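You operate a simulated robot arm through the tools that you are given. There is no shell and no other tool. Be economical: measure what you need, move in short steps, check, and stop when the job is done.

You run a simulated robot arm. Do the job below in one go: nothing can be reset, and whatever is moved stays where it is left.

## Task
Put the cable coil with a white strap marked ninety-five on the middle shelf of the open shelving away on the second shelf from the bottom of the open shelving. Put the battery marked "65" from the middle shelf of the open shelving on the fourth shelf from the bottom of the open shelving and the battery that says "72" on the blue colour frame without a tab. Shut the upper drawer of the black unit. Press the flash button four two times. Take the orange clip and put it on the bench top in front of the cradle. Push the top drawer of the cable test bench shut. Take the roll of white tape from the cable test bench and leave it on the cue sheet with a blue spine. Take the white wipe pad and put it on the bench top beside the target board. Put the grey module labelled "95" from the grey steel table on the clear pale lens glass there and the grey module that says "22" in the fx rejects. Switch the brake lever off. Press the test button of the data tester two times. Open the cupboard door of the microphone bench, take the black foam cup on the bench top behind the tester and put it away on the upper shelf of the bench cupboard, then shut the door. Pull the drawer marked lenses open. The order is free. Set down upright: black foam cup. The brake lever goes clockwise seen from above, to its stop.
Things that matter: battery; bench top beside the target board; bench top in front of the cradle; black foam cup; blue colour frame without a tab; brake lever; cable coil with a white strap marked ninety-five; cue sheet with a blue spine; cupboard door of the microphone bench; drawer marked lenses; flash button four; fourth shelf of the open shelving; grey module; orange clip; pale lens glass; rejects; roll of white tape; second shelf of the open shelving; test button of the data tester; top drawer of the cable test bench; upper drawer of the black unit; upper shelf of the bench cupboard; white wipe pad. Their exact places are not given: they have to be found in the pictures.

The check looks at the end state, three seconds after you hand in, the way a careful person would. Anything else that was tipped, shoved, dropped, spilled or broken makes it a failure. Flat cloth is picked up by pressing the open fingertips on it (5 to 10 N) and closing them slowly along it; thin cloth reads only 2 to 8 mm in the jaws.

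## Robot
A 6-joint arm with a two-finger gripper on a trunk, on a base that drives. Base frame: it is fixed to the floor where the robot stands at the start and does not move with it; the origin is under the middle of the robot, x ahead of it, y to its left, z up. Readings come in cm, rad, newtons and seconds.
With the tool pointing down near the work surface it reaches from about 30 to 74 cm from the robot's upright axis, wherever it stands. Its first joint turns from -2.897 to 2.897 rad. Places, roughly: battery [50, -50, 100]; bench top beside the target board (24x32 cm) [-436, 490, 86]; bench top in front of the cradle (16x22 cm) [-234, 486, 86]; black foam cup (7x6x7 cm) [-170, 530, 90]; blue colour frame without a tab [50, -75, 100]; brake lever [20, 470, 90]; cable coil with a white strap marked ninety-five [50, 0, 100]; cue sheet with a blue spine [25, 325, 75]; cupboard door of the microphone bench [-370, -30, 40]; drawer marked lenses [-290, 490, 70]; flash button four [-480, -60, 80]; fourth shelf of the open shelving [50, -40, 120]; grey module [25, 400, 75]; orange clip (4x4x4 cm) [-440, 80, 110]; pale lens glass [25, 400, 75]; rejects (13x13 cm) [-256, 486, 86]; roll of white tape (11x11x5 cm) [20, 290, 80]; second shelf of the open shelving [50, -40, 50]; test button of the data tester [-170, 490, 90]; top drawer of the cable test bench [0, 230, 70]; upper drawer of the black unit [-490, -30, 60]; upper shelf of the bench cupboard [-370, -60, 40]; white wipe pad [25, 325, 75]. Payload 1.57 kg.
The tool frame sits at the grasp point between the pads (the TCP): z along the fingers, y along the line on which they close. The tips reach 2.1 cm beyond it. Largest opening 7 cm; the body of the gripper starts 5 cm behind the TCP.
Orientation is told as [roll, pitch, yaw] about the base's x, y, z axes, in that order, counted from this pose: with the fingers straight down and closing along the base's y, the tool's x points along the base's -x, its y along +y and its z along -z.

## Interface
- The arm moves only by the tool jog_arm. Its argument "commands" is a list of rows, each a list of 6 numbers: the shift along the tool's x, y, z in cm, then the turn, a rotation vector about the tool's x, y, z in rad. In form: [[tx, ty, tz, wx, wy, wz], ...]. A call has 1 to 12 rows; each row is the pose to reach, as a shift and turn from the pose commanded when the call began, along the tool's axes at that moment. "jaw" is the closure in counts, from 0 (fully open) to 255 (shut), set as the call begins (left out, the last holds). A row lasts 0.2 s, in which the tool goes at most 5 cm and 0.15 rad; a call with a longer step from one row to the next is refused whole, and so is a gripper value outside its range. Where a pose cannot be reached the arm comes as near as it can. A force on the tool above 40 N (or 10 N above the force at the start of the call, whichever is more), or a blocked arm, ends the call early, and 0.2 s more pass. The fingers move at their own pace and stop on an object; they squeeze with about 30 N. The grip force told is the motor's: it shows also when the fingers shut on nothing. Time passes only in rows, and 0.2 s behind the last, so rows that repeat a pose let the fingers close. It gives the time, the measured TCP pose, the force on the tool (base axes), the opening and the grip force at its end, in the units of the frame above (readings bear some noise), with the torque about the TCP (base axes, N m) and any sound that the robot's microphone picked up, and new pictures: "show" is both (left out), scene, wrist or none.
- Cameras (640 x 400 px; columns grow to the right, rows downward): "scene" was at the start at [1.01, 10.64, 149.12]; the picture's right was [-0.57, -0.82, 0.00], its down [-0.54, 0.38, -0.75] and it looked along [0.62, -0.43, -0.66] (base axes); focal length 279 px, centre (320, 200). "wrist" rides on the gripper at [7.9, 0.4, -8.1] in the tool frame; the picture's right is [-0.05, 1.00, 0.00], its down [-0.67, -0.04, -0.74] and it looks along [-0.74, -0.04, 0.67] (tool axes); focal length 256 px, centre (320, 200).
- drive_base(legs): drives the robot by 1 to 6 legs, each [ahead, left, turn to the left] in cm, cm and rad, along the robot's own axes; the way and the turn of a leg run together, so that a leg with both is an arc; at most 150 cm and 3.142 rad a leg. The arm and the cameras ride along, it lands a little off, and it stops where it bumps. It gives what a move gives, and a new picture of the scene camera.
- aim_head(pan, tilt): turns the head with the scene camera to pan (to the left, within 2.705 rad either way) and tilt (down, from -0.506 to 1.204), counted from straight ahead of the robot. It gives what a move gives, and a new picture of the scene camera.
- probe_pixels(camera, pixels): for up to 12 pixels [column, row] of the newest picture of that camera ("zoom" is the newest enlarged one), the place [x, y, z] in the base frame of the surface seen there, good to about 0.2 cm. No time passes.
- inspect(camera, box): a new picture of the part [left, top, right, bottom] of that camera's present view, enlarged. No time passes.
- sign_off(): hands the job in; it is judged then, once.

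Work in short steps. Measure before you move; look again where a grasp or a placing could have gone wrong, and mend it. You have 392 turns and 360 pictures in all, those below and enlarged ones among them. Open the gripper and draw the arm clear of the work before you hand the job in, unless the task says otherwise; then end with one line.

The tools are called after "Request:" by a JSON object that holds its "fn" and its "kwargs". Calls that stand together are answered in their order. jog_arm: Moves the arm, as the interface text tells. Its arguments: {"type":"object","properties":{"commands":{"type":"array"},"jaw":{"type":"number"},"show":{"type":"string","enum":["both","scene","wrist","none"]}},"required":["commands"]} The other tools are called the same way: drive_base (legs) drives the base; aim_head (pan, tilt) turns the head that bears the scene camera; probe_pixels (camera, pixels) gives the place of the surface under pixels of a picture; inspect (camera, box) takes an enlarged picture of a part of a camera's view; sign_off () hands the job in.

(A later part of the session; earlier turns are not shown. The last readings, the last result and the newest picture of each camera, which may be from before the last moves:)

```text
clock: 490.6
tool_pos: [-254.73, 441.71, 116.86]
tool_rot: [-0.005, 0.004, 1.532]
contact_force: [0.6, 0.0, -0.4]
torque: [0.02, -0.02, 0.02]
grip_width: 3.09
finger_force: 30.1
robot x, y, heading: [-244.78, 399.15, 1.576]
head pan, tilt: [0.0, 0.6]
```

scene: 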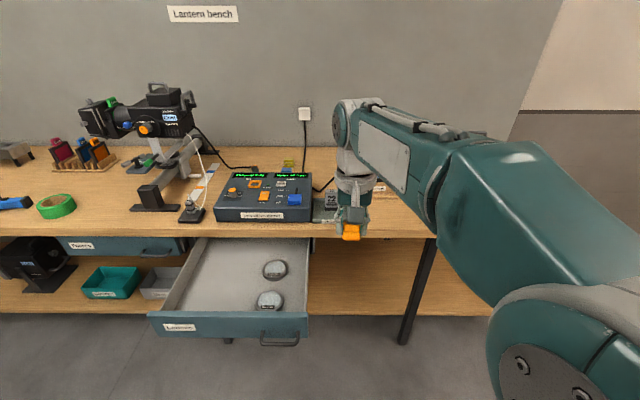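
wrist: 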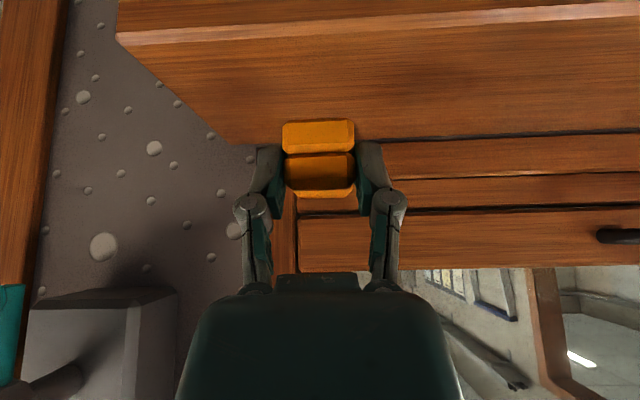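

Next: drive right 18 and ahead 18, then extend with tilt −0.59 over the spot in front of the cradle.

Request:
{"fn": "drive_base", "kwargs": {"legs": [[18, -18, 0]]}}

Request:
{"fn": "jog_arm", "kwargs": {"commands": [[-4, 0, 2, 0, -0.1, -0.02], [-8, 0, 4, 0, -0.2, -0.04], [-12, 0, 6, 0, -0.3, -0.04], [-16, 0, 8, 0, -0.4, -0.04], [-20, 0, 11, 0, -0.5, -0.04], [-23, 0, 14, 0, -0.59, -0.04], [-23, 0, 17, 0, -0.59, -0.04], [-23, 0, 17, 0, -0.59, -0.04]], "show": "wrist"}}

```text
clock: 492.4
tool_pos: [-237.15, 459.9, 116.93]
tool_rot: [-0.007, 0.004, 1.532]
contact_force: [0.2, -0.2, 0.2]
torque: [-0.03, -0.05, 0.01]
grip_width: 3.1
finger_force: 30.0
robot x, y, heading: [-226.88, 416.76, 1.575]
head pan, tilt: [0.0, 0.6]
```

scene: 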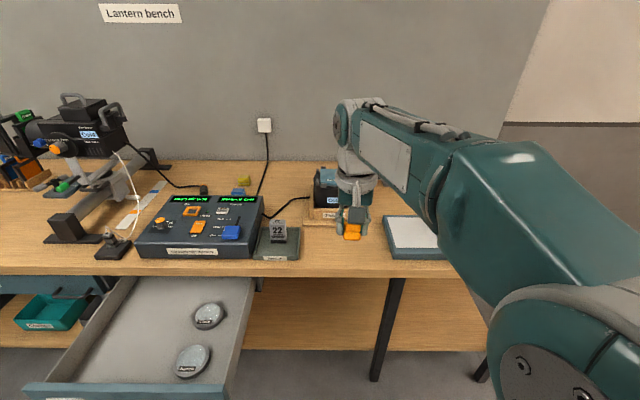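

```text
clock: 494.2
tool_pos: [-235.6, 482.7, 99.92]
tool_rot: [-0.016, -0.588, 1.578]
contact_force: [0.1, -0.2, -1.0]
torque: [0.01, -0.05, 0.03]
grip_width: 3.11
finger_force: 30.1
robot x, y, heading: [-226.94, 416.67, 1.575]
head pan, tilt: [0.0, 0.6]
```

wrist: 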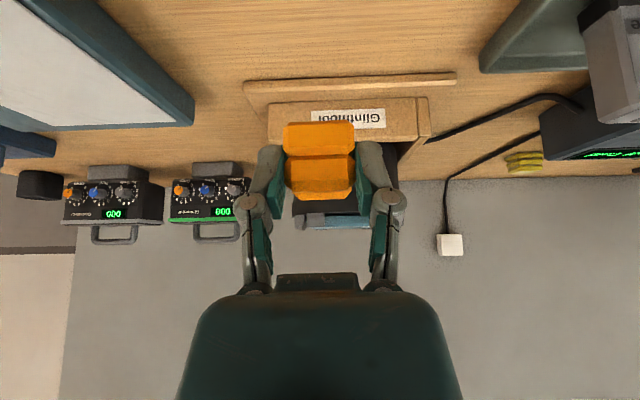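

Descend to just above the bench.

Request:
{"fn": "jog_arm", "kwargs": {"commands": [[1.5, -0.4, 3.2, 0, 0, 0], [3, -0.8, 6.4, 0, 0, 0], [4.3, -1.1, 9, 0, 0, 0], [4.5, -1.1, 9.4, 0, 0, 0]], "show": "none"}}

Request:
{"fn": "jog_arm", "kwargs": {"commands": [[0.12, 0, 0.2, 0, 0, 0], [0.24, 0, 0.4, 0, 0, 0], [0.3, 0, 0.5, 0, 0, 0]], "show": "wrist"}}

```text
clock: 495.2
tool_pos: [-234.45, 484.24, 89.57]
tool_rot: [-0.015, -0.585, 1.578]
contact_force: [-0.2, -0.1, -0.9]
torque: [0.0, 0.0, 0.0]
grip_width: 3.12
finger_force: 29.9
robot x, y, heading: [-226.84, 416.74, 1.574]
head pan, tilt: [0.0, 0.6]
```

```text
clock: 496.0
tool_pos: [-234.33, 484.11, 89.02]
tool_rot: [-0.017, -0.585, 1.578]
contact_force: [0.1, 0.8, -0.9]
torque: [0.01, 0.0, -0.02]
grip_width: 3.07
finger_force: 30.4
robot x, y, heading: [-227.06, 416.55, 1.575]
head pan, tilt: [0.0, 0.6]
```

wrist: 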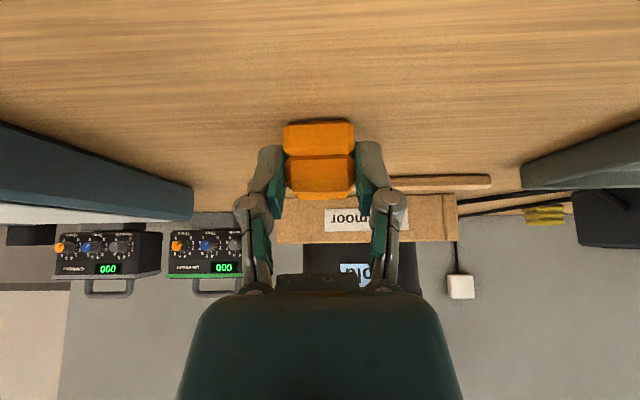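

Almost touching. Lower a bit more and release, then withdraw.

Request:
{"fn": "jog_arm", "kwargs": {"commands": [[0.08, 0, 0.15, 0, 0, 0], [0.14, 0, 0.25, 0, 0, 0]], "show": "none"}}

Request:
{"fn": "jog_arm", "kwargs": {"commands": [[0, 0, 0, 0, 0, 0], [0, 0, 0, 0, 0, 0]], "jaw": 70, "show": "none"}}

Request:
{"fn": "jog_arm", "kwargs": {"commands": [[0, 0, -1.5, 0, 0, 0], [0, 0, -5, 0, 0, 0], [0, 0, -9, 0, 0, 0], [0, 0, -13, 0, 0, 0]], "show": "wrist"}}

```text
clock: 496.6
tool_pos: [-234.36, 484.21, 88.78]
tool_rot: [-0.014, -0.589, 1.579]
contact_force: [0.5, -3.0, 6.1]
torque: [0.04, 0.04, 0.06]
grip_width: 3.09
finger_force: 29.9
robot x, y, heading: [-227.06, 417.19, 1.574]
head pan, tilt: [0.0, 0.6]
```

```text
clock: 497.2
tool_pos: [-234.36, 484.2, 88.8]
tool_rot: [-0.016, -0.585, 1.578]
contact_force: [0.3, -0.1, 0.3]
torque: [0.02, -0.02, 0.0]
grip_width: 5.06
finger_force: 0.0
robot x, y, heading: [-227.05, 416.7, 1.575]
head pan, tilt: [0.0, 0.6]
```

```text
clock: 498.2
tool_pos: [-234.46, 477.01, 99.58]
tool_rot: [-0.016, -0.584, 1.578]
contact_force: [0.0, 0.1, 0.4]
torque: [0.02, 0.02, 0.01]
grip_width: 5.09
finger_force: 0.1
robot x, y, heading: [-226.39, 416.25, 1.571]
head pan, tilt: [0.0, 0.6]
```

wrist: 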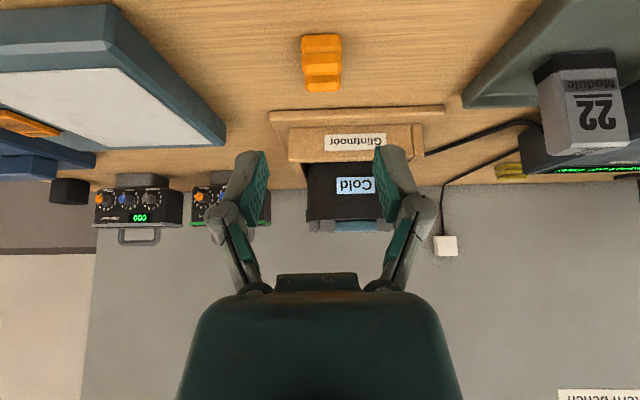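

Clip is in place. Next the foam cup: move right to it and look from the wrist.

Request:
{"fn": "jog_arm", "kwargs": {"commands": [[2, 0, -3, 0, 0, 0], [4, 0, -6, 0, 0, 0], [6, 0, -8, 0, 0, 0]], "jaw": 0, "show": "none"}}

Request:
{"fn": "drive_base", "kwargs": {"legs": [[0, -66, 0]]}}

Request:
{"fn": "jog_arm", "kwargs": {"commands": [[-4, 0, 0, 0, -0.05, 0], [-8, 0, 0, 0, -0.1, 0], [-12, 0, 0, 0, -0.15, 0], [-15, 0, 2, 0, -0.16, 0]], "show": "wrist"}}

```text
clock: 499.0
tool_pos: [-234.46, 467.63, 103.01]
tool_rot: [-0.017, -0.586, 1.578]
contact_force: [0.9, 0.7, -1.2]
torque: [-0.05, 0.0, 0.04]
grip_width: 7.01
finger_force: 0.0
robot x, y, heading: [-227.01, 416.59, 1.576]
head pan, tilt: [0.0, 0.6]
```

```text
clock: 502.7
tool_pos: [-167.89, 467.9, 102.83]
tool_rot: [-0.016, -0.587, 1.579]
contact_force: [0.1, -0.5, -0.1]
torque: [0.02, -0.02, 0.03]
grip_width: 7.0
finger_force: 0.1
robot x, y, heading: [-160.36, 416.77, 1.573]
head pan, tilt: [0.0, 0.6]
```

scene: 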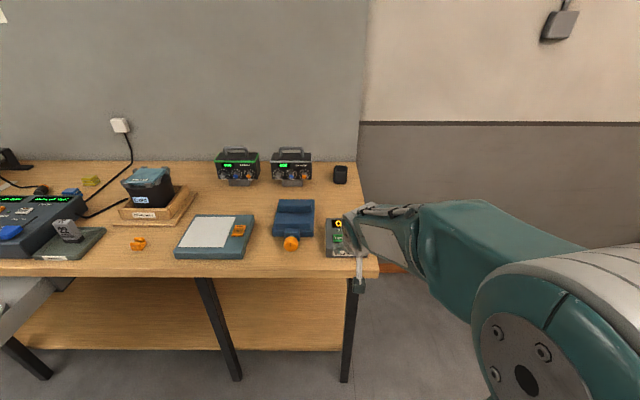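

```text
clock: 503.7
tool_pos: [-167.68, 481.45, 109.58]
tool_rot: [-0.015, -0.748, 1.581]
contact_force: [0.4, 0.3, 0.7]
torque: [-0.03, -0.02, 0.04]
grip_width: 6.98
finger_force: 0.0
robot x, y, heading: [-160.2, 417.09, 1.578]
head pan, tilt: [0.0, 0.6]
```

wrist: 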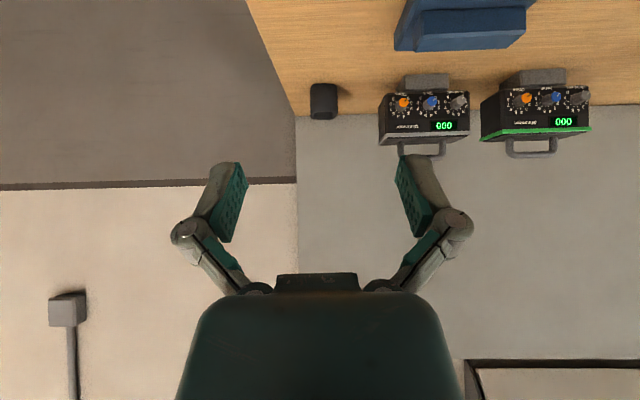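

Cup at (324,100). Enlarge and measure.

Request:
{"fn": "inspect", "kwargs": {"camera": "wrist", "box": [280, 70, 380, 140]}}

Request:
{"fn": "probe_pixels", "kwargs": {"camera": "wrist", "pixels": [[312, 95], [336, 95], [324, 86], [324, 100], [324, 110], [312, 112], [336, 112], [324, 117], [380, 110], [345, 60]]}}

Request:
{"fn": "inspect", "kwargs": {"camera": "scene", "box": [310, 140, 380, 210]}}

```text
5.71 times, centred on (330, 105) of wrist
```

zoom: 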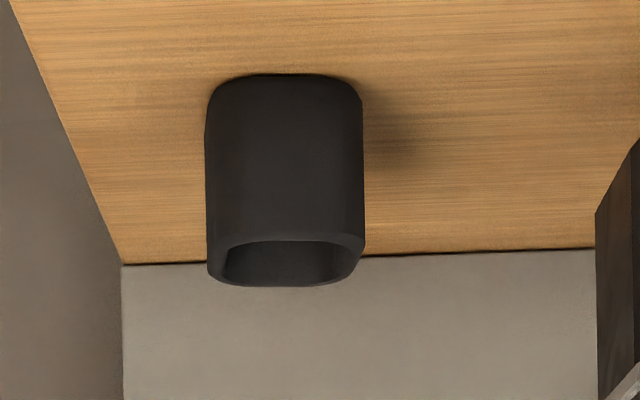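

```text
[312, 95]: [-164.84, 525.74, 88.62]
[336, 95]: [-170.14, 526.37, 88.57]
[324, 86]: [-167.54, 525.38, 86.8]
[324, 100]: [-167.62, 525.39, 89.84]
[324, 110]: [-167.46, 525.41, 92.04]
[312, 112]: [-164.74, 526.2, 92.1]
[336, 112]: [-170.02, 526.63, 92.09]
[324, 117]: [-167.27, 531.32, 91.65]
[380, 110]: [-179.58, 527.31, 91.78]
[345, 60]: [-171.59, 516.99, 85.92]
```

```text
5.71 times, centred on (345, 175) of scene
```

zoom: 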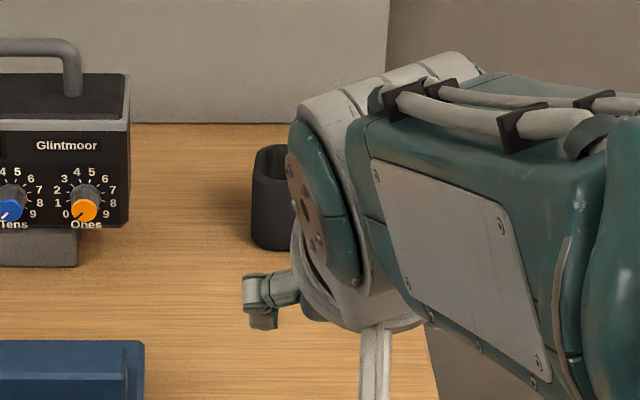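

Cup: x −170.3…−164.6, y 525.4…532, z 86…93. Check the bench's lower shelf front before driving closer.

Request:
{"fn": "probe_pixels", "kwargs": {"camera": "scene", "pixels": [[200, 348], [120, 348], [345, 375], [235, 380], [300, 275], [330, 345]]}}

```text
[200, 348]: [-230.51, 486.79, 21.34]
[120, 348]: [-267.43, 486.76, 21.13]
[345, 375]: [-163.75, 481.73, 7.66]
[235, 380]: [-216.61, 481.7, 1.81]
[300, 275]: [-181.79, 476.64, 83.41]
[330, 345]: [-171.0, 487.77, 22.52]
```

Legs are at y 481.7; the base front reaches ≈27 cm ahead, so y 445 is safe. Drive ahead 27 and line up.

Request:
{"fn": "drive_base", "kwargs": {"legs": [[27, 0, 0]]}}

Request:
{"fn": "jog_arm", "kwargs": {"commands": [[0, 0, 0, 0, 0, 0]], "show": "wrist"}}

```text
clock: 505.6
tool_pos: [-168.24, 508.72, 109.6]
tool_rot: [-0.018, -0.746, 1.586]
contact_force: [0.4, 0.6, -0.4]
torque: [-0.01, 0.04, -0.01]
grip_width: 6.98
finger_force: 0.0
robot x, y, heading: [-160.35, 444.23, 1.579]
head pan, tilt: [0.0, 0.6]
```

scene: 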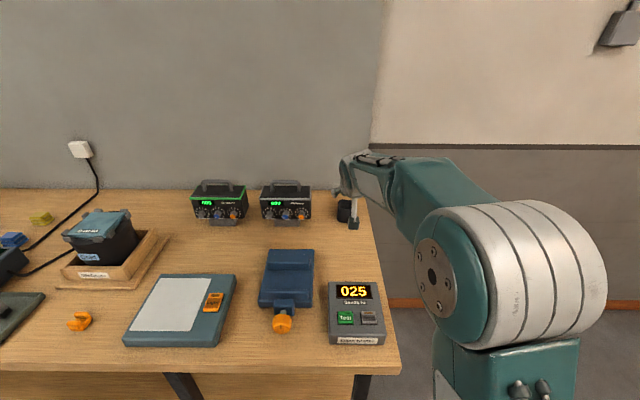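

```text
clock: 506.0
tool_pos: [-168.3, 508.64, 109.8]
tool_rot: [-0.016, -0.747, 1.586]
contact_force: [1.1, -0.3, -0.9]
torque: [0.02, -0.01, 0.0]
grip_width: 6.99
finger_force: 0.0
robot x, y, heading: [-160.1, 444.0, 1.584]
head pan, tilt: [0.0, 0.6]
```

wrist: 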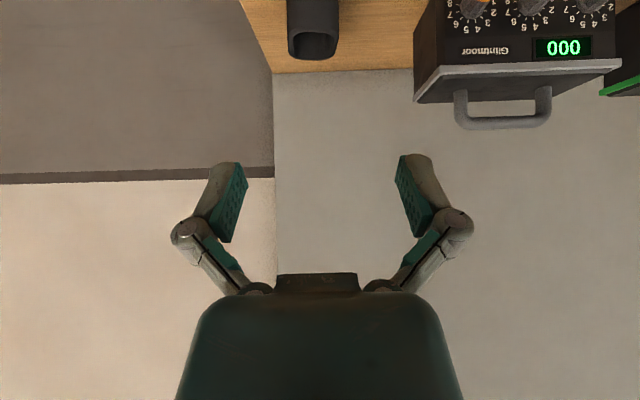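

Advance along the fingers to hover 9 cm short, correcting x by ~1 cm.

Request:
{"fn": "jog_arm", "kwargs": {"commands": [[-0.1, -0.3, 4.5, 0, 0, 0.011], [-0.2, -0.6, 9, 0, 0, 0.011], [-0.3, -0.9, 13.5, 0, 0, 0.011], [-0.39, -1.13, 17.96, 0, 0, 0.011], [-0.39, -1.13, 17.96, 0, 0, 0.011]], "show": "wrist"}}

```text
clock: 507.2
tool_pos: [-167.04, 521.23, 96.93]
tool_rot: [-0.005, -0.747, 1.573]
contact_force: [1.3, -0.4, 0.4]
torque: [0.01, 0.03, 0.0]
grip_width: 7.01
finger_force: 0.1
robot x, y, heading: [-160.39, 443.93, 1.583]
head pan, tilt: [0.0, 0.6]
```

wrist: 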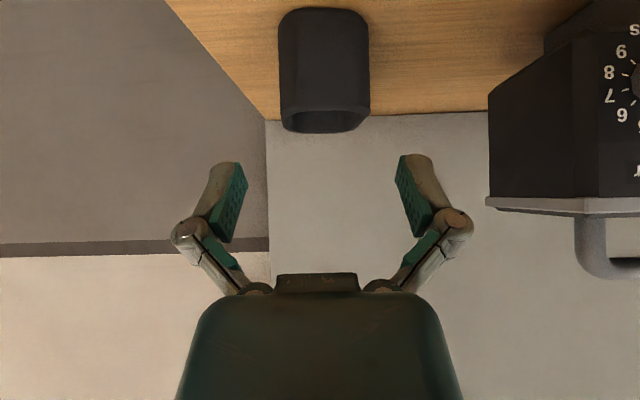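

Cup spans columns 279–370; refine with probes.

Request:
{"fn": "probe_pixels", "kwargs": {"camera": "wrist", "pixels": [[281, 60], [368, 60], [324, 60], [284, 110], [368, 105], [324, 20], [324, 130]]}}

```text
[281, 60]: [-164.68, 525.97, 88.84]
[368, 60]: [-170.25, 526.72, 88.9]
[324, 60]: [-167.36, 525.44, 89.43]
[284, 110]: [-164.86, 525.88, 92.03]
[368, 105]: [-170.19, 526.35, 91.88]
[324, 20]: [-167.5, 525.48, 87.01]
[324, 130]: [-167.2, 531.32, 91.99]
```

Shift 0.3 toward −x and advance over the cup.

Request:
{"fn": "jog_arm", "kwargs": {"commands": [[0, 0.3, 2, 0, 0, 0], [0, 0.3, 4.5, 0, 0, 0], [0, 0.3, 6.5, 0, 0, 0], [0, 0.3, 8.5, 0, 0, 0], [0, 0.3, 8.5, 0, 0, 0]], "show": "wrist"}}

```text
clock: 508.4
tool_pos: [-167.24, 526.88, 90.54]
tool_rot: [-0.007, -0.748, 1.571]
contact_force: [0.1, 0.4, -0.7]
torque: [-0.01, 0.03, -0.02]
grip_width: 6.99
finger_force: 0.1
robot x, y, heading: [-160.77, 444.11, 1.58]
head pan, tilt: [0.0, 0.6]
```

wrist: 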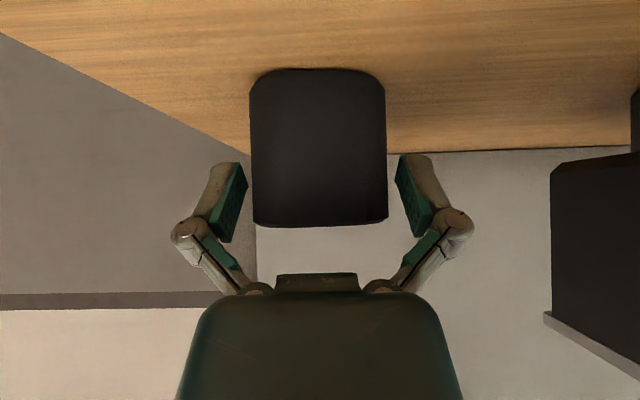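

Straddling the cup. Close and lift gently.

Request:
{"fn": "jog_arm", "kwargs": {"commands": [[0, 0, 0, 0, 0, 0], [0, 0, 0, 0, 0, 0], [0, 0, 0, 0, 0, 0], [0, 0, 0, 0, 0, 0]], "jaw": 255, "show": "none"}}

Request:
{"fn": "jog_arm", "kwargs": {"commands": [[-0.3, 0, -0.35, 0, 0, 0], [-0.7, 0, -0.75, 0, 0, 0], [-1.4, 0, -1.5, 0, 0, 0], [-2.7, 0, -2.9, 0, 0, 0], [-4.1, 0, -4.4, 0, 0, 0], [-5.4, 0, -5.9, 0, 0, 0]], "show": "wrist"}}

```text
clock: 509.4
tool_pos: [-167.15, 526.94, 90.52]
tool_rot: [-0.008, -0.748, 1.572]
contact_force: [1.1, -0.6, 7.8]
torque: [0.13, -0.04, -0.11]
grip_width: 5.96
finger_force: 29.7
robot x, y, heading: [-160.62, 443.96, 1.579]
head pan, tilt: [0.0, 0.6]
```

```text
clock: 510.8
tool_pos: [-167.2, 526.84, 98.52]
tool_rot: [-0.007, -0.746, 1.57]
contact_force: [0.3, 0.3, -0.7]
torque: [-0.01, 0.02, 0.03]
grip_width: 5.96
finger_force: 30.2
robot x, y, heading: [-160.47, 444.1, 1.583]
head pan, tilt: [0.0, 0.6]
```

wrist: 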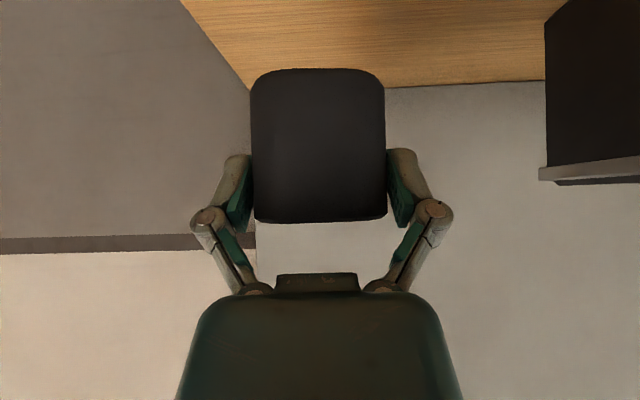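

Cup held. Back off, fold the arm, and route back to the microphone bench.

Request:
{"fn": "drive_base", "kwargs": {"legs": [[-48, 0, 0]]}}

Request:
{"fn": "jog_arm", "kwargs": {"commands": [[3, 0, -3.5, 0, 0.08, 0], [6, 0, -7, 0, 0.16, 0], [9, 0, -10.5, 0, 0.24, 0], [12, 0, -14, 0, 0.32, 0], [15, 0, -17.5, 0, 0.4, 0], [17, 0, -20, 0, 0.5, 0], [19, 0, -22, 0, 0.6, 0], [19, 0, -22, 0, 0.7, 0], [19, 0, -22, 0, 0.745, 0]], "show": "none"}}

Request:
{"fn": "drive_base", "kwargs": {"legs": [[0, 150, -0.01], [0, 20, 0], [0, 0, -1.571], [0, 0, -1.571]]}}

```text
clock: 513.7
tool_pos: [-166.17, 478.71, 98.54]
tool_rot: [-0.007, -0.749, 1.559]
contact_force: [0.4, 1.2, 1.0]
torque: [0.0, -0.04, 0.01]
grip_width: 5.9
finger_force: 30.0
robot x, y, heading: [-160.34, 395.98, 1.565]
head pan, tilt: [0.0, 0.6]
```

scene: 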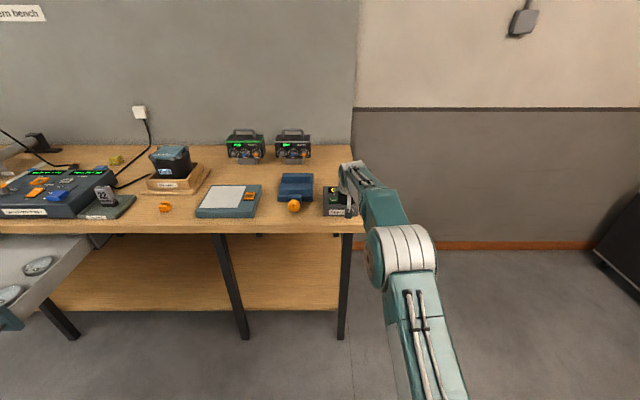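

```text
clock: 515.7
tool_pos: [-166.61, 449.77, 101.76]
tool_rot: [-0.004, 0.0, 1.554]
contact_force: [-0.1, 0.1, -0.6]
torque: [-0.02, -0.01, -0.01]
grip_width: 5.85
finger_force: 30.0
robot x, y, heading: [-160.08, 395.81, 1.563]
head pan, tilt: [0.0, 0.6]
```

```text
clock: 532.0
tool_pos: [-324.57, 343.9, 101.86]
tool_rot: [-0.006, -0.003, -1.628]
contact_force: [-0.6, 0.5, 0.1]
torque: [-0.01, 0.0, -0.01]
grip_width: 5.85
finger_force: 30.2
robot x, y, heading: [-329.17, 398.29, -1.617]
head pan, tilt: [0.0, 0.6]
```

scene: 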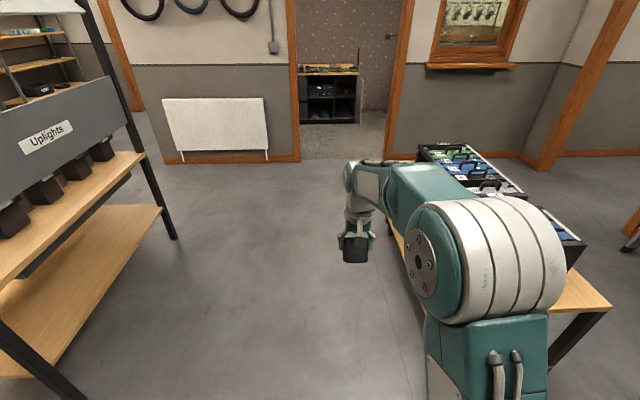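

Straighten and drive: ahead 150, ahead 55, right 23, ahead 110.

Request:
{"fn": "drive_base", "kwargs": {"legs": [[0, 0, 0.046], [150, 0, 0], [55, 0, 0], [0, -22, 0], [112, 0, 0]]}}

Request:
{"fn": "aim_head", "kwargs": {"pan": 0.1, "tilt": 0.75}}

```text
clock: 549.2
tool_pos: [-350.28, 27.25, 101.85]
tool_rot: [-0.005, -0.001, -1.6]
contact_force: [0.9, 1.2, -0.5]
torque: [0.01, 0.01, 0.01]
grip_width: 5.82
finger_force: 30.2
robot x, y, heading: [-356.47, 81.27, -1.588]
head pan, tilt: [0.0, 0.6]
```

scene: 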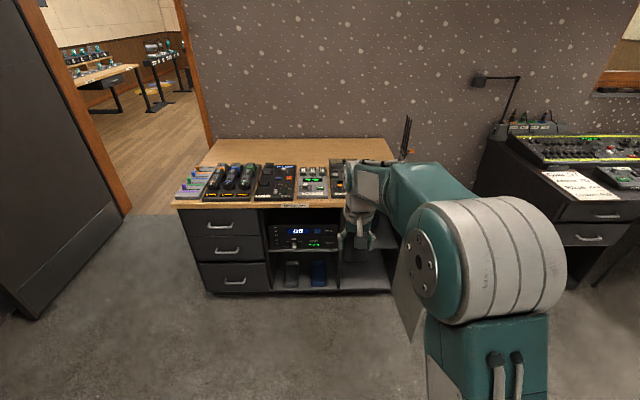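

```text
clock: 549.9
tool_pos: [-350.4, 27.16, 101.88]
tool_rot: [-0.005, -0.003, -1.6]
contact_force: [-0.7, -0.2, -1.3]
torque: [-0.03, 0.04, -0.01]
grip_width: 5.85
finger_force: 29.4
robot x, y, heading: [-355.94, 81.28, -1.586]
head pan, tilt: [0.099, 0.75]
```

scene: 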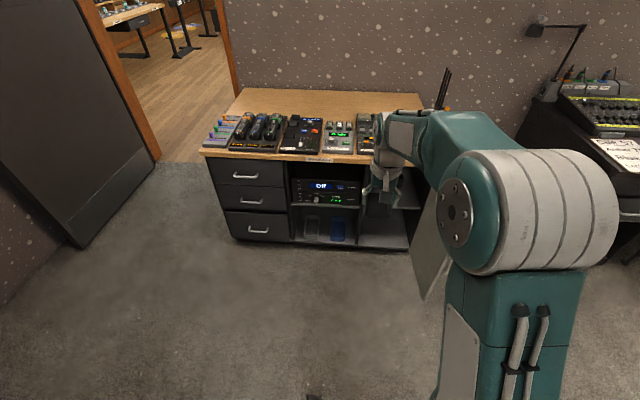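

Probe the open door's edge and the cupboard shelf.

Request:
{"fn": "probe_pixels", "kwargs": {"camera": "scene", "pixels": [[418, 240], [422, 290], [412, 255], [432, 280], [365, 210], [385, 210], [405, 205], [370, 200]]}}

```text
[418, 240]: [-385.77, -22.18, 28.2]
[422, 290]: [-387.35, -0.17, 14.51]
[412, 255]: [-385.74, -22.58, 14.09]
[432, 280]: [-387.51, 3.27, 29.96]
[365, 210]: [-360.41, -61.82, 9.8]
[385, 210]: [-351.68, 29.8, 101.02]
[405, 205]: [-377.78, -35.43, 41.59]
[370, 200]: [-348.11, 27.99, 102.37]
```

The door stands at 90°. In the doorway, extend, lower and tilt the tool to −0.75 in front of the cupboard.

Request:
{"fn": "jog_arm", "kwargs": {"commands": [[-3, -1.5, 2.5, 0, -0.07, -0.01], [-6, -3, 5.5, 0, -0.14, -0.02], [-9, -4.5, 8.5, 0, -0.21, -0.03], [-12, -6, 11.5, 0, -0.28, -0.03], [-15, -7.5, 14.5, 0, -0.35, -0.03], [-17, -9, 18, 0, -0.42, -0.03], [-18.5, -10.5, 22, 0, -0.5, -0.03], [-18.5, -11.6, 26, 0, -0.58, -0.03], [-18.5, -11.6, 30, 0, -0.66, -0.03], [-18.5, -11.6, 34, 0, -0.75, -0.03], [-18.5, -11.6, 38, 0, -0.75, -0.03], [-18.5, -11.6, 42, 0, -0.75, -0.03]], "show": "both"}}

```text
clock: 552.5
tool_pos: [-361.57, 9.22, 59.86]
tool_rot: [-0.169, -0.718, -1.238]
contact_force: [-2.9, -1.2, 1.5]
torque: [0.11, -0.12, 0.07]
grip_width: 5.84
finger_force: 29.5
out of reach, approached as far as the arm can: row 9, 10
robot x, y, heading: [-356.14, 80.63, -1.587]
head pan, tilt: [0.099, 0.75]
```

scene: 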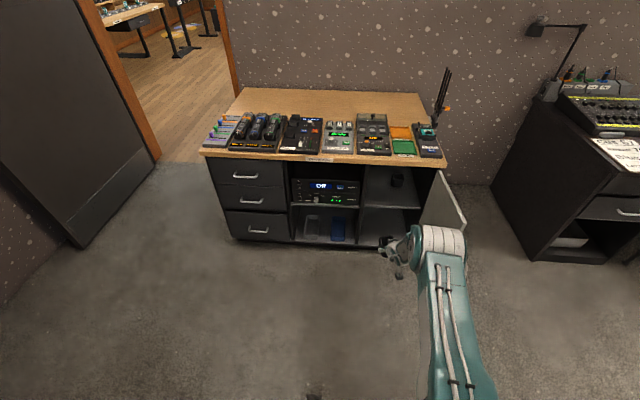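
wrist: 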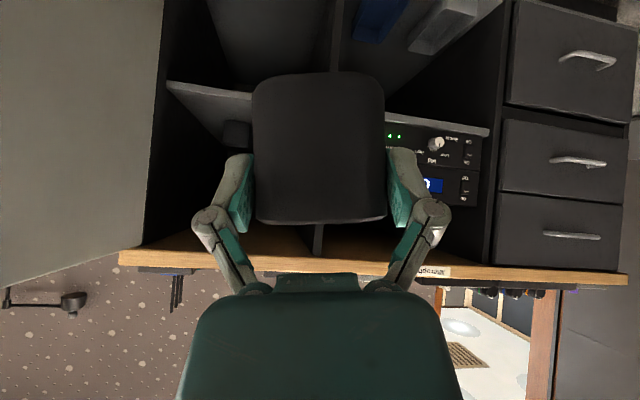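

Orientation is off (yaw −1.24). Hold a moment to see whether it settles.

Request:
{"fn": "jog_arm", "kwargs": {"commands": [[0, 0, 0, 0, 0, 0], [0, 0, 0, 0, 0, 0]], "show": "none"}}

```text
clock: 553.1
tool_pos: [-362.72, 8.91, 60.13]
tool_rot: [-0.018, -0.752, -1.558]
contact_force: [0.1, -0.2, -0.2]
torque: [-0.01, 0.0, 0.02]
grip_width: 5.86
finger_force: 30.3
robot x, y, heading: [-355.99, 81.3, -1.586]
head pan, tilt: [0.099, 0.75]
```

It settled well at yaw −1.558. Lower to z ≈ 49.

Request:
{"fn": "jog_arm", "kwargs": {"commands": [[1.5, 0, 1.6, 0, 0, 0], [3, 0, 3.2, 0, 0, 0], [4.5, 0, 4.8, 0, 0, 0], [6, 0, 6.4, 0, 0, 0], [7.5, 0, 8.05, 0, 0, 0], [7.5, 0, 8.05, 0, 0, 0], [7.5, 0, 8.05, 0, 0, 0]], "show": "wrist"}}

```text
clock: 554.7
tool_pos: [-362.9, 8.97, 48.9]
tool_rot: [-0.021, -0.753, -1.559]
contact_force: [0.6, 0.0, -0.5]
torque: [-0.01, -0.01, 0.02]
grip_width: 5.84
finger_force: 30.2
robot x, y, heading: [-356.17, 81.11, -1.591]
head pan, tilt: [0.099, 0.75]
```

wrist: 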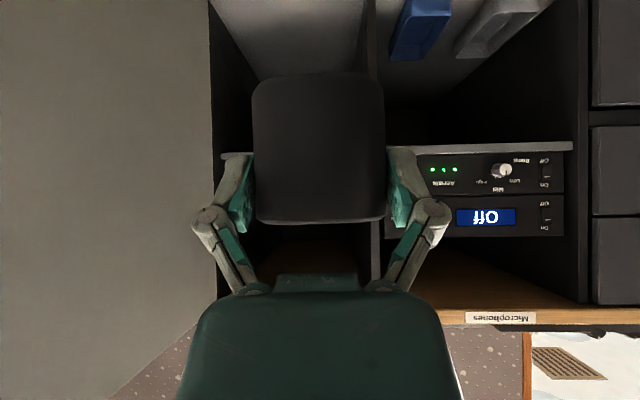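

Cup is level at the right height (bottom ≈ 44.4, shelf 41.6). Drive ahead 34 and check.

Request:
{"fn": "drive_base", "kwargs": {"legs": [[34, 0, 0.01]]}}

Request:
{"fn": "jog_arm", "kwargs": {"commands": [[0, 0, 0, 0, 0, 0]], "show": "wrist"}}

```text
clock: 556.9
tool_pos: [-362.83, -25.18, 48.95]
tool_rot: [-0.022, -0.751, -1.552]
contact_force: [0.7, -0.5, 0.4]
torque: [0.01, 0.01, 0.03]
grip_width: 5.84
finger_force: 29.6
robot x, y, heading: [-356.33, 47.15, -1.578]
head pan, tilt: [0.099, 0.75]
```

scene: 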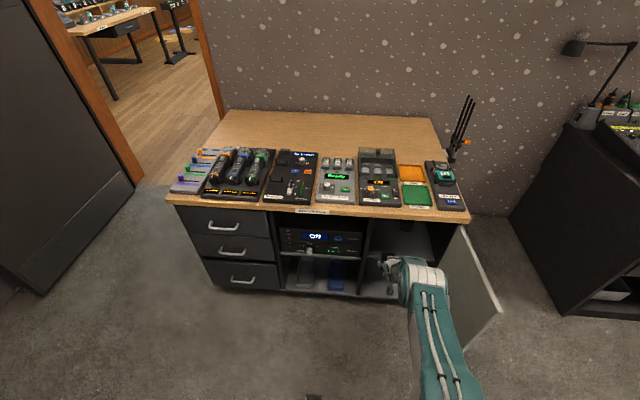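

```text
clock: 557.3
tool_pos: [-362.86, -25.2, 48.99]
tool_rot: [-0.023, -0.753, -1.551]
contact_force: [-0.1, -0.1, 0.7]
torque: [-0.03, 0.0, 0.01]
grip_width: 5.83
finger_force: 30.0
robot x, y, heading: [-356.39, 46.9, -1.579]
head pan, tilt: [0.099, 0.75]
```

wrist: 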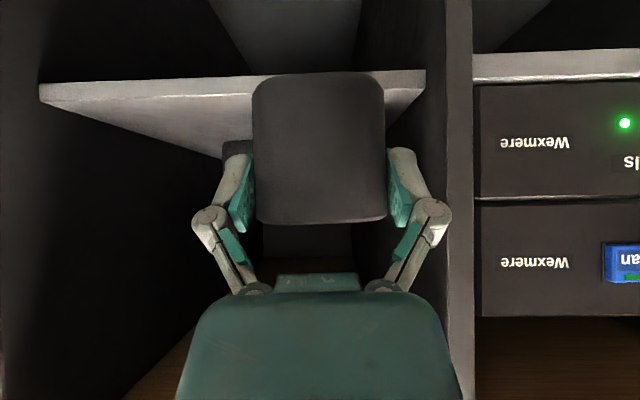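

Shift the tool 1.2 cm left for clearance, then drive 12 cm further in.

Request:
{"fn": "jog_arm", "kwargs": {"commands": [[0, -0.6, 0, 0, 0, 0], [0, -1.2, 0, 0, 0, 0]], "show": "none"}}

Request:
{"fn": "drive_base", "kwargs": {"legs": [[12.5, 0, 0]]}}

Request:
{"fn": "jog_arm", "kwargs": {"commands": [[0, 0, 0, 0, 0, 0]], "show": "wrist"}}

```text
clock: 557.9
tool_pos: [-364.06, -25.26, 48.96]
tool_rot: [-0.021, -0.753, -1.549]
contact_force: [0.0, 0.9, -0.5]
torque: [-0.05, 0.01, -0.01]
grip_width: 5.82
finger_force: 29.8
robot x, y, heading: [-356.76, 46.91, -1.577]
head pan, tilt: [0.099, 0.75]
```

```text
clock: 559.2
tool_pos: [-364.27, -37.99, 49.07]
tool_rot: [-0.021, -0.754, -1.553]
contact_force: [-0.7, -0.1, -0.1]
torque: [-0.01, -0.02, 0.0]
grip_width: 5.84
finger_force: 30.5
robot x, y, heading: [-356.78, 33.95, -1.578]
head pan, tilt: [0.099, 0.75]
```

scene: 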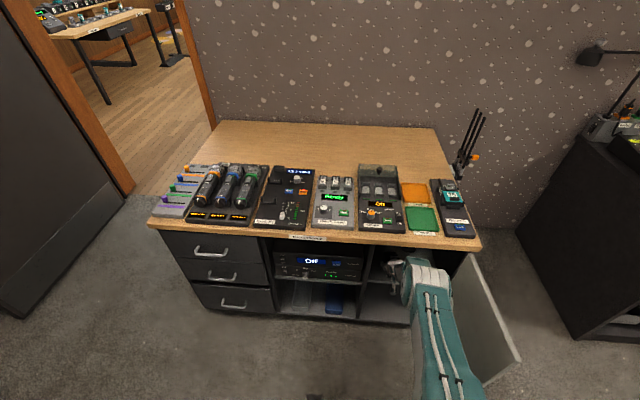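

```text
clock: 559.6
tool_pos: [-364.22, -37.91, 49.02]
tool_rot: [-0.021, -0.754, -1.551]
contact_force: [0.1, 0.2, 0.5]
torque: [0.0, 0.06, -0.01]
grip_width: 5.84
finger_force: 30.0
robot x, y, heading: [-356.91, 34.47, -1.582]
head pan, tilt: [0.099, 0.75]
```

wrist: 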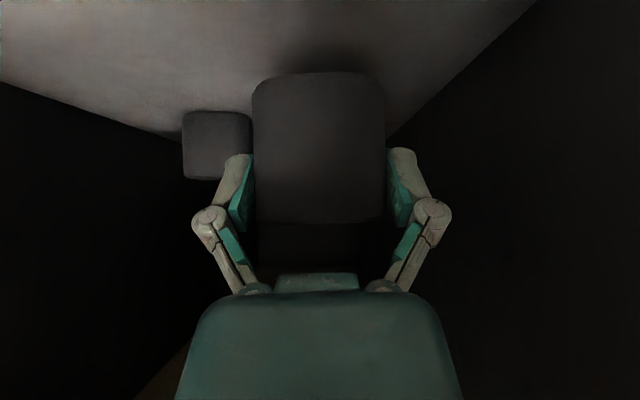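

Inside the cupboard, next to the other cup. Lower 2.6 cm slowly.

Request:
{"fn": "jog_arm", "kwargs": {"commands": [[0.4, 0, 0.45, 0, 0, 0], [0.85, 0, 0.9, 0, 0, 0], [1.3, 0, 1.4, 0, 0, 0], [1.7, 0, 1.8, 0, 0, 0], [1.7, 0, 1.8, 0, 0, 0]], "show": "none"}}

```text
clock: 560.8
tool_pos: [-364.24, -37.91, 46.57]
tool_rot: [-0.021, -0.754, -1.554]
contact_force: [-0.3, -0.5, 0.0]
torque: [0.03, 0.02, 0.01]
grip_width: 5.85
finger_force: 29.9
robot x, y, heading: [-356.77, 34.2, -1.577]
head pan, tilt: [0.099, 0.75]
```

Request:
{"fn": "jog_arm", "kwargs": {"commands": [[0.14, 0, 0.15, 0, 0, 0], [0.28, 0, 0.3, 0, 0, 0], [0.38, 0, 0.4, 0, 0, 0]], "show": "none"}}

```text
clock: 561.6
tool_pos: [-364.42, -37.99, 45.95]
tool_rot: [-0.021, -0.755, -1.553]
contact_force: [0.4, 0.0, 1.6]
torque: [0.03, -0.02, -0.01]
grip_width: 5.84
finger_force: 30.5
robot x, y, heading: [-356.52, 34.24, -1.577]
head pan, tilt: [0.099, 0.75]
```

Just touching. A hair lower, then open and withdraw along the fingers.

Request:
{"fn": "jog_arm", "kwargs": {"commands": [[0.07, 0, 0.08, 0, 0, 0]], "show": "none"}}

Request:
{"fn": "jog_arm", "kwargs": {"commands": [[0, 0, 0, 0, 0, 0], [0, 0, 0, 0, 0, 0]], "jaw": 0, "show": "wrist"}}

```text
clock: 562.0
tool_pos: [-364.34, -37.91, 45.95]
tool_rot: [-0.021, -0.757, -1.551]
contact_force: [-0.9, -0.1, 5.8]
torque: [0.03, -0.22, 0.01]
grip_width: 5.85
finger_force: 30.2
robot x, y, heading: [-356.87, 34.3, -1.584]
head pan, tilt: [0.099, 0.75]
```

```text
clock: 562.6
tool_pos: [-364.32, -37.93, 45.84]
tool_rot: [-0.02, -0.753, -1.552]
contact_force: [0.7, -0.3, 0.2]
torque: [-0.03, 0.05, 0.01]
grip_width: 7.0
finger_force: 0.1
robot x, y, heading: [-356.72, 34.47, -1.582]
head pan, tilt: [0.099, 0.75]
```

wrist: 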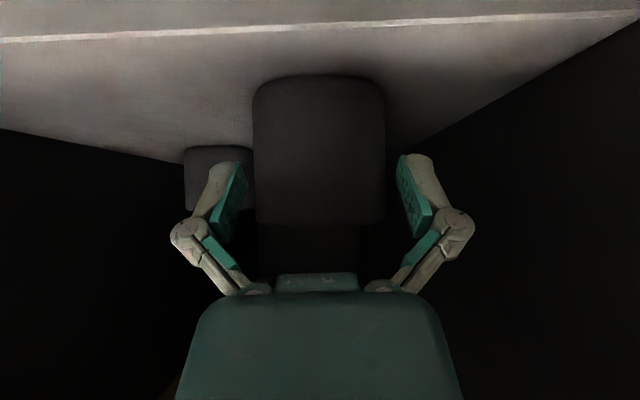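

Withdraw: first along the fingers 5 cm, then back the base.

Request:
{"fn": "jog_arm", "kwargs": {"commands": [[0, 0, -1, 0, 0, 0], [0, 0, -2, 0, 0, 0], [0.5, 0, -3.5, 0, 0, 0], [1.5, 0, -5, 0, 0, 0]], "show": "none"}}

Request:
{"fn": "drive_base", "kwargs": {"legs": [[-16, 0, 0]]}}

Request:
{"fn": "jog_arm", "kwargs": {"commands": [[0, 0, 0, 0, 0, 0]], "show": "wrist"}}

```text
clock: 563.6
tool_pos: [-364.81, -33.31, 48.46]
tool_rot: [-0.027, -0.753, -1.542]
contact_force: [0.6, -0.2, 0.4]
torque: [-0.01, 0.04, 0.01]
grip_width: 6.99
finger_force: 0.1
out of reach, approached as far as the arm can: row 4
robot x, y, heading: [-356.4, 34.32, -1.581]
head pan, tilt: [0.099, 0.75]
```

```text
clock: 565.0
tool_pos: [-364.74, -17.45, 48.35]
tool_rot: [-0.024, -0.754, -1.541]
contact_force: [-0.3, -0.6, 0.1]
torque: [-0.02, 0.01, -0.02]
grip_width: 7.0
finger_force: 0.0
robot x, y, heading: [-356.63, 50.09, -1.581]
head pan, tilt: [0.099, 0.75]
```

scene: 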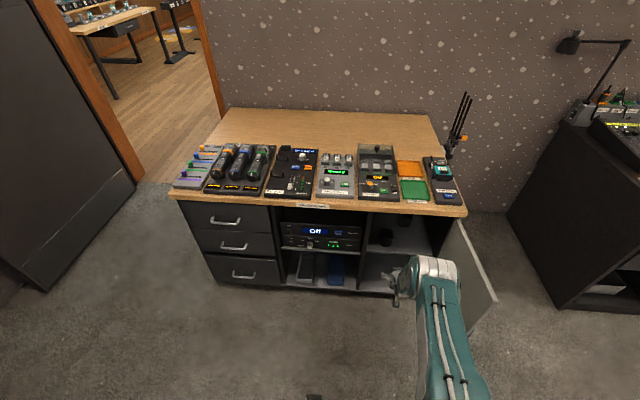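

```text
clock: 565.4
tool_pos: [-364.74, -17.45, 48.5]
tool_rot: [-0.024, -0.756, -1.541]
contact_force: [0.3, -0.5, -0.1]
torque: [0.0, 0.03, 0.02]
grip_width: 6.99
finger_force: 0.1
robot x, y, heading: [-356.25, 50.34, -1.583]
head pan, tilt: [0.099, 0.75]
```

wrist: 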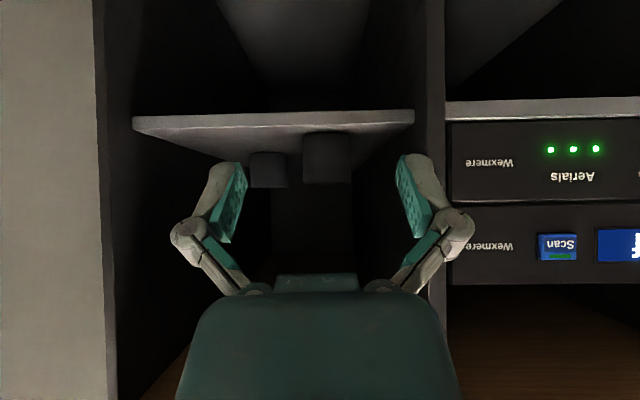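

Both cups stand on the upper shelf. To shut the door I must push its outer face: back off, fold the arm up, and go round to the −x side.

Request:
{"fn": "drive_base", "kwargs": {"legs": [[-22, 0, 0]]}}

Request:
{"fn": "jog_arm", "kwargs": {"commands": [[-3, 0, -3, 0, 0.05, 0], [-6, 0, -6, 0, 0.1, 0], [-9, 0, -9, 0, 0.15, 0], [-11, 0, -13, 0, 0.2, 0], [-13, 0, -17, 0, 0.25, 0], [-15, 0, -21, 0, 0.32, 0], [-17, 0, -25, 0, 0.4, 0], [-18, 0, -29, 0, 0.5, 0], [-19, 0, -33, 0, 0.6, 0], [-20, 0, -37, 0, 0.7, 0], [-20, 0, -41, 0, 0.75, 0], [-20, 0, -44, 0, 0.75, 0]], "jaw": 255, "show": "none"}}

Request:
{"fn": "jog_arm", "kwargs": {"commands": [[0, 0, 0, 0, 0, 0], [0, 0, 0, 0, 0, 0]], "show": "none"}}

```text
clock: 567.1
tool_pos: [-364.16, 4.69, 48.49]
tool_rot: [-0.024, -0.754, -1.538]
contact_force: [-0.4, 0.6, -0.4]
torque: [-0.02, -0.01, 0.02]
grip_width: 6.99
finger_force: 0.0
robot x, y, heading: [-356.6, 72.29, -1.578]
head pan, tilt: [0.099, 0.75]
```

scene: 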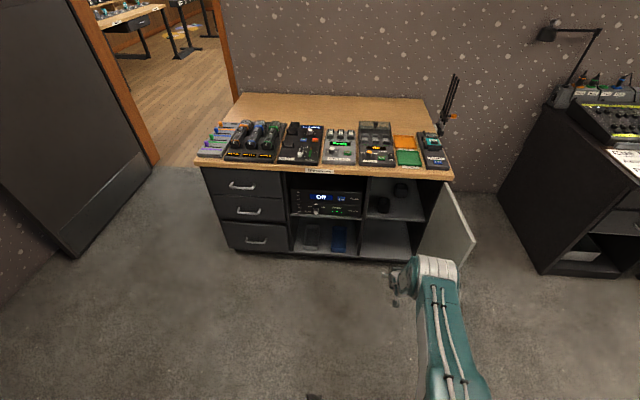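

```text
clock: 569.7
tool_pos: [-363.75, 20.53, 94.12]
tool_rot: [-0.019, -0.004, -1.553]
contact_force: [-0.1, -0.2, -0.2]
torque: [0.0, -0.02, -0.01]
grip_width: 0.0
finger_force: 28.4
robot x, y, heading: [-356.05, 72.43, -1.578]
head pan, tilt: [0.099, 0.75]
```

```text
clock: 570.3
tool_pos: [-363.63, 20.52, 94.21]
tool_rot: [-0.017, -0.005, -1.554]
contact_force: [0.4, -0.8, 0.0]
torque: [-0.01, 0.01, -0.01]
grip_width: 0.0
finger_force: 28.6
robot x, y, heading: [-356.55, 72.45, -1.585]
head pan, tilt: [0.099, 0.75]
```

Drive ahead 22, right 50, then lower the tilted closed fingers on the outer side of the door.

Request:
{"fn": "drive_base", "kwargs": {"legs": [[22, 0, 0.01], [0, -50, 0]]}}

Request:
{"fn": "jog_arm", "kwargs": {"commands": [[-2.5, 0, 3.5, 0, -0.1, 0], [-5, 0, 7, 0, -0.2, 0], [-7.5, 0, 10.5, 0, -0.3, 0], [-10, 0, 14, 0, -0.4, 0], [-12.5, 0, 17.5, 0, -0.5, 0], [-14, 0, 21, 0, -0.6, 0], [-14, 0, 25, 0, -0.7, 0], [-14, 0, 29, 0, -0.75, 0], [-14, 0, 33, 0, -0.75, 0], [-14, 0, 36, 0, -0.75, 0], [-14, 0, 36, 0, -0.75, 0], [-14, 0, 36, 0, -0.75, 0]], "show": "both"}}

```text
clock: 574.5
tool_pos: [-413.06, -1.65, 94.17]
tool_rot: [-0.019, -0.003, -1.549]
contact_force: [0.6, -1.5, 0.6]
torque: [0.0, 0.03, 0.01]
grip_width: 0.0
finger_force: 28.6
robot x, y, heading: [-406.58, 50.27, -1.578]
head pan, tilt: [0.099, 0.75]
```

scene: 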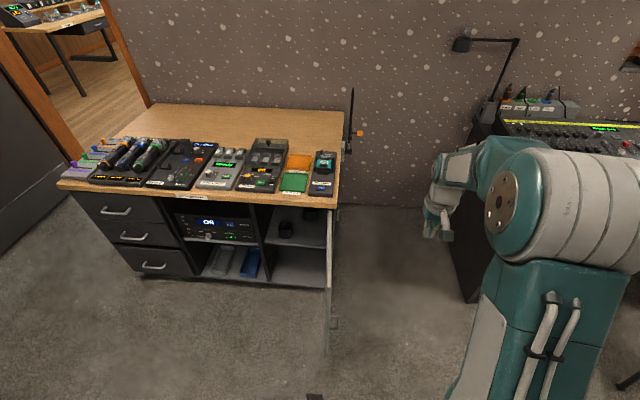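

```text
clock: 577.1
tool_pos: [-413.61, -16.29, 58.38]
tool_rot: [-0.006, -0.755, -1.545]
contact_force: [0.0, 0.1, -1.0]
torque: [0.0, -0.02, 0.0]
grip_width: 0.01
finger_force: 29.1
out of reach, approached as far as the arm can: row 6, 7, 10, 11, 12
robot x, y, heading: [-406.35, 50.21, -1.57]
head pan, tilt: [0.099, 0.75]
```

scene: 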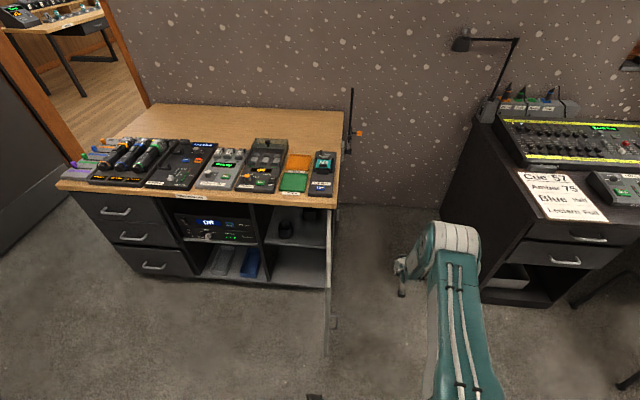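
wrist: 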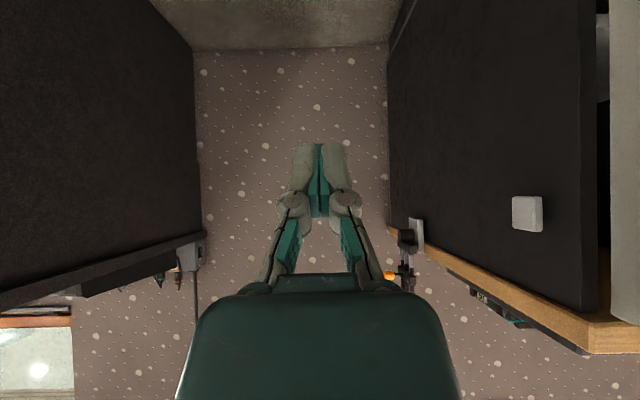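

Fingers are on the outer side of the door. Drive left to swing it toward closing.

Request:
{"fn": "drive_base", "kwargs": {"legs": [[0, 22, 0], [0, 12, 0], [0, 10, 0]]}}

Request:
{"fn": "jog_arm", "kwargs": {"commands": [[0, 0, 0, 0, 0, 0]], "show": "wrist"}}

```text
clock: 580.4
tool_pos: [-370.91, -16.45, 58.35]
tool_rot: [0.012, -0.755, -1.553]
contact_force: [-0.7, 0.2, 0.0]
torque: [-0.04, -0.03, 0.07]
grip_width: 0.0
finger_force: 28.6
robot x, y, heading: [-362.89, 50.05, -1.562]
head pan, tilt: [0.099, 0.75]
```

scene: 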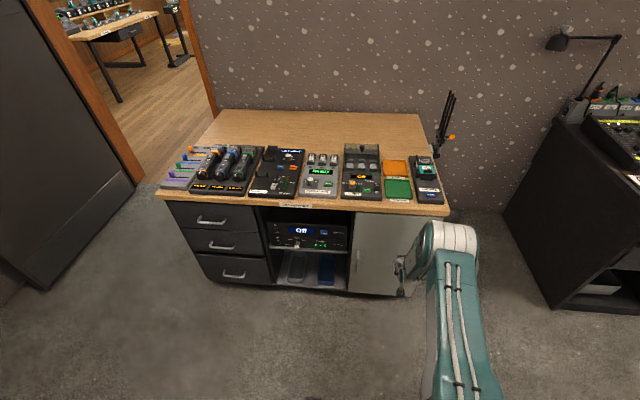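

```text
clock: 580.8
tool_pos: [-370.09, -16.37, 58.5]
tool_rot: [-0.015, -0.754, -1.538]
contact_force: [-0.7, -0.3, 0.7]
torque: [0.01, -0.01, 0.06]
grip_width: 0.0
finger_force: 28.5
robot x, y, heading: [-363.2, 49.92, -1.561]
head pan, tilt: [0.099, 0.75]
```

wrist: 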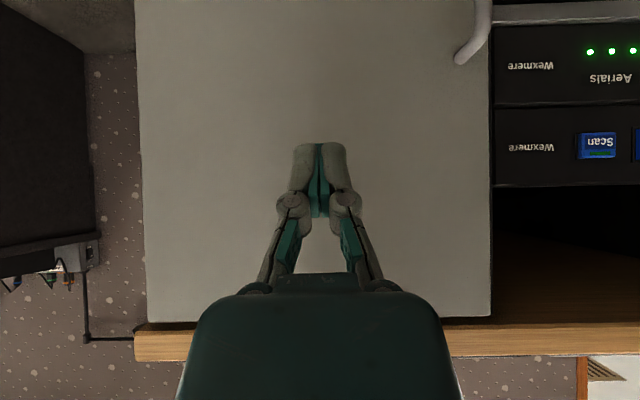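

The door swung nearly shut. Probe its face near both edges.

Request:
{"fn": "probe_pixels", "kwargs": {"camera": "wrist", "pixels": [[160, 100], [160, 250], [470, 150], [470, 280], [320, 60], [490, 60]]}}

```text
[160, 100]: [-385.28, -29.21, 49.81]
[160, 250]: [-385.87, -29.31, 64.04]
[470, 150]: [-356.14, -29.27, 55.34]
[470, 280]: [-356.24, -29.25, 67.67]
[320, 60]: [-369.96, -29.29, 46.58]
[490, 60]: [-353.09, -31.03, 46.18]
```

The door is flush at y −29.3 across, as at first. Back off, raise the arm, open the gripper, and take a last look.

Request:
{"fn": "drive_base", "kwargs": {"legs": [[-16, 0, 0]]}}

Request:
{"fn": "jog_arm", "kwargs": {"commands": [[-3, 0, -3, 0, 0.05, 0], [-6, 0, -6, 0, 0.1, 0], [-9, 0, -9, 0, 0.15, 0], [-11, 0, -13, 0, 0.2, 0], [-13, 0, -17, 0, 0.3, 0], [-15, 0, -21, 0, 0.4, 0], [-17, 0, -25, 0, 0.5, 0], [-18, 0, -29, 0, 0.6, 0], [-19, 0, -33, 0, 0.7, 0], [-20, 0, -36, 0, 0.75, 0], [-20, 0, -36, 0, 0.75, 0]], "jaw": 0, "show": "scene"}}

Request:
{"fn": "inspect", "kwargs": {"camera": "scene", "box": [180, 100, 480, 290]}}

```text
clock: 582.2
tool_pos: [-369.56, -0.36, 58.6]
tool_rot: [-0.019, -0.753, -1.531]
contact_force: [-0.4, 0.0, 0.6]
torque: [0.01, -0.01, -0.04]
grip_width: 0.01
finger_force: 28.9
robot x, y, heading: [-362.88, 66.42, -1.565]
head pan, tilt: [0.099, 0.75]
```

scene: 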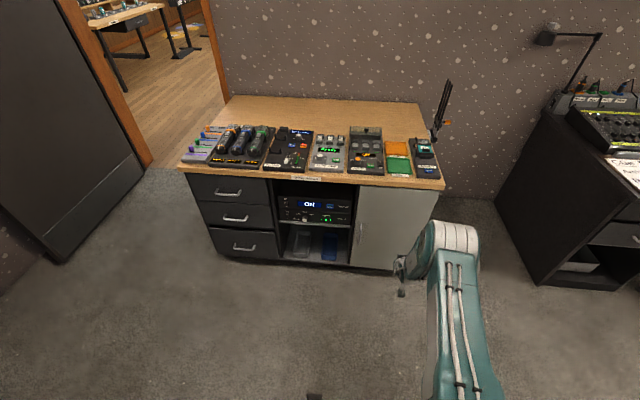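

```text
clock: 584.6
tool_pos: [-369.46, 9.92, 98.75]
tool_rot: [-0.011, -0.004, -1.543]
contact_force: [0.6, -1.0, -0.5]
torque: [-0.01, -0.03, -0.03]
grip_width: 7.01
finger_force: 0.0
robot x, y, heading: [-363.11, 65.85, -1.571]
head pan, tilt: [0.099, 0.75]
```

scene: 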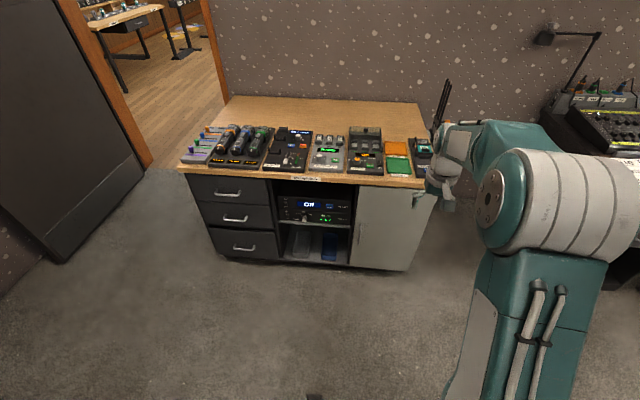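

```text
2.11 times, centred on (330, 195) of scene
```

zoom: 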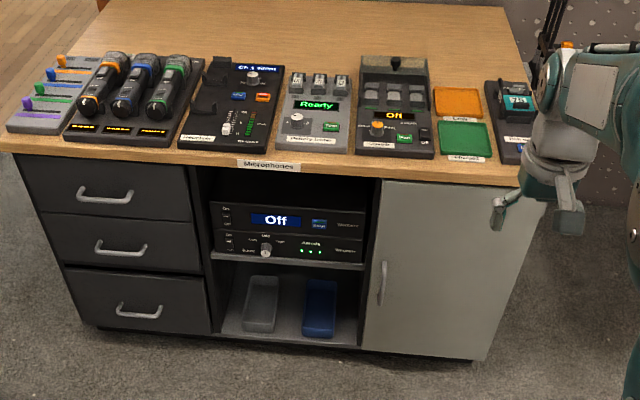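

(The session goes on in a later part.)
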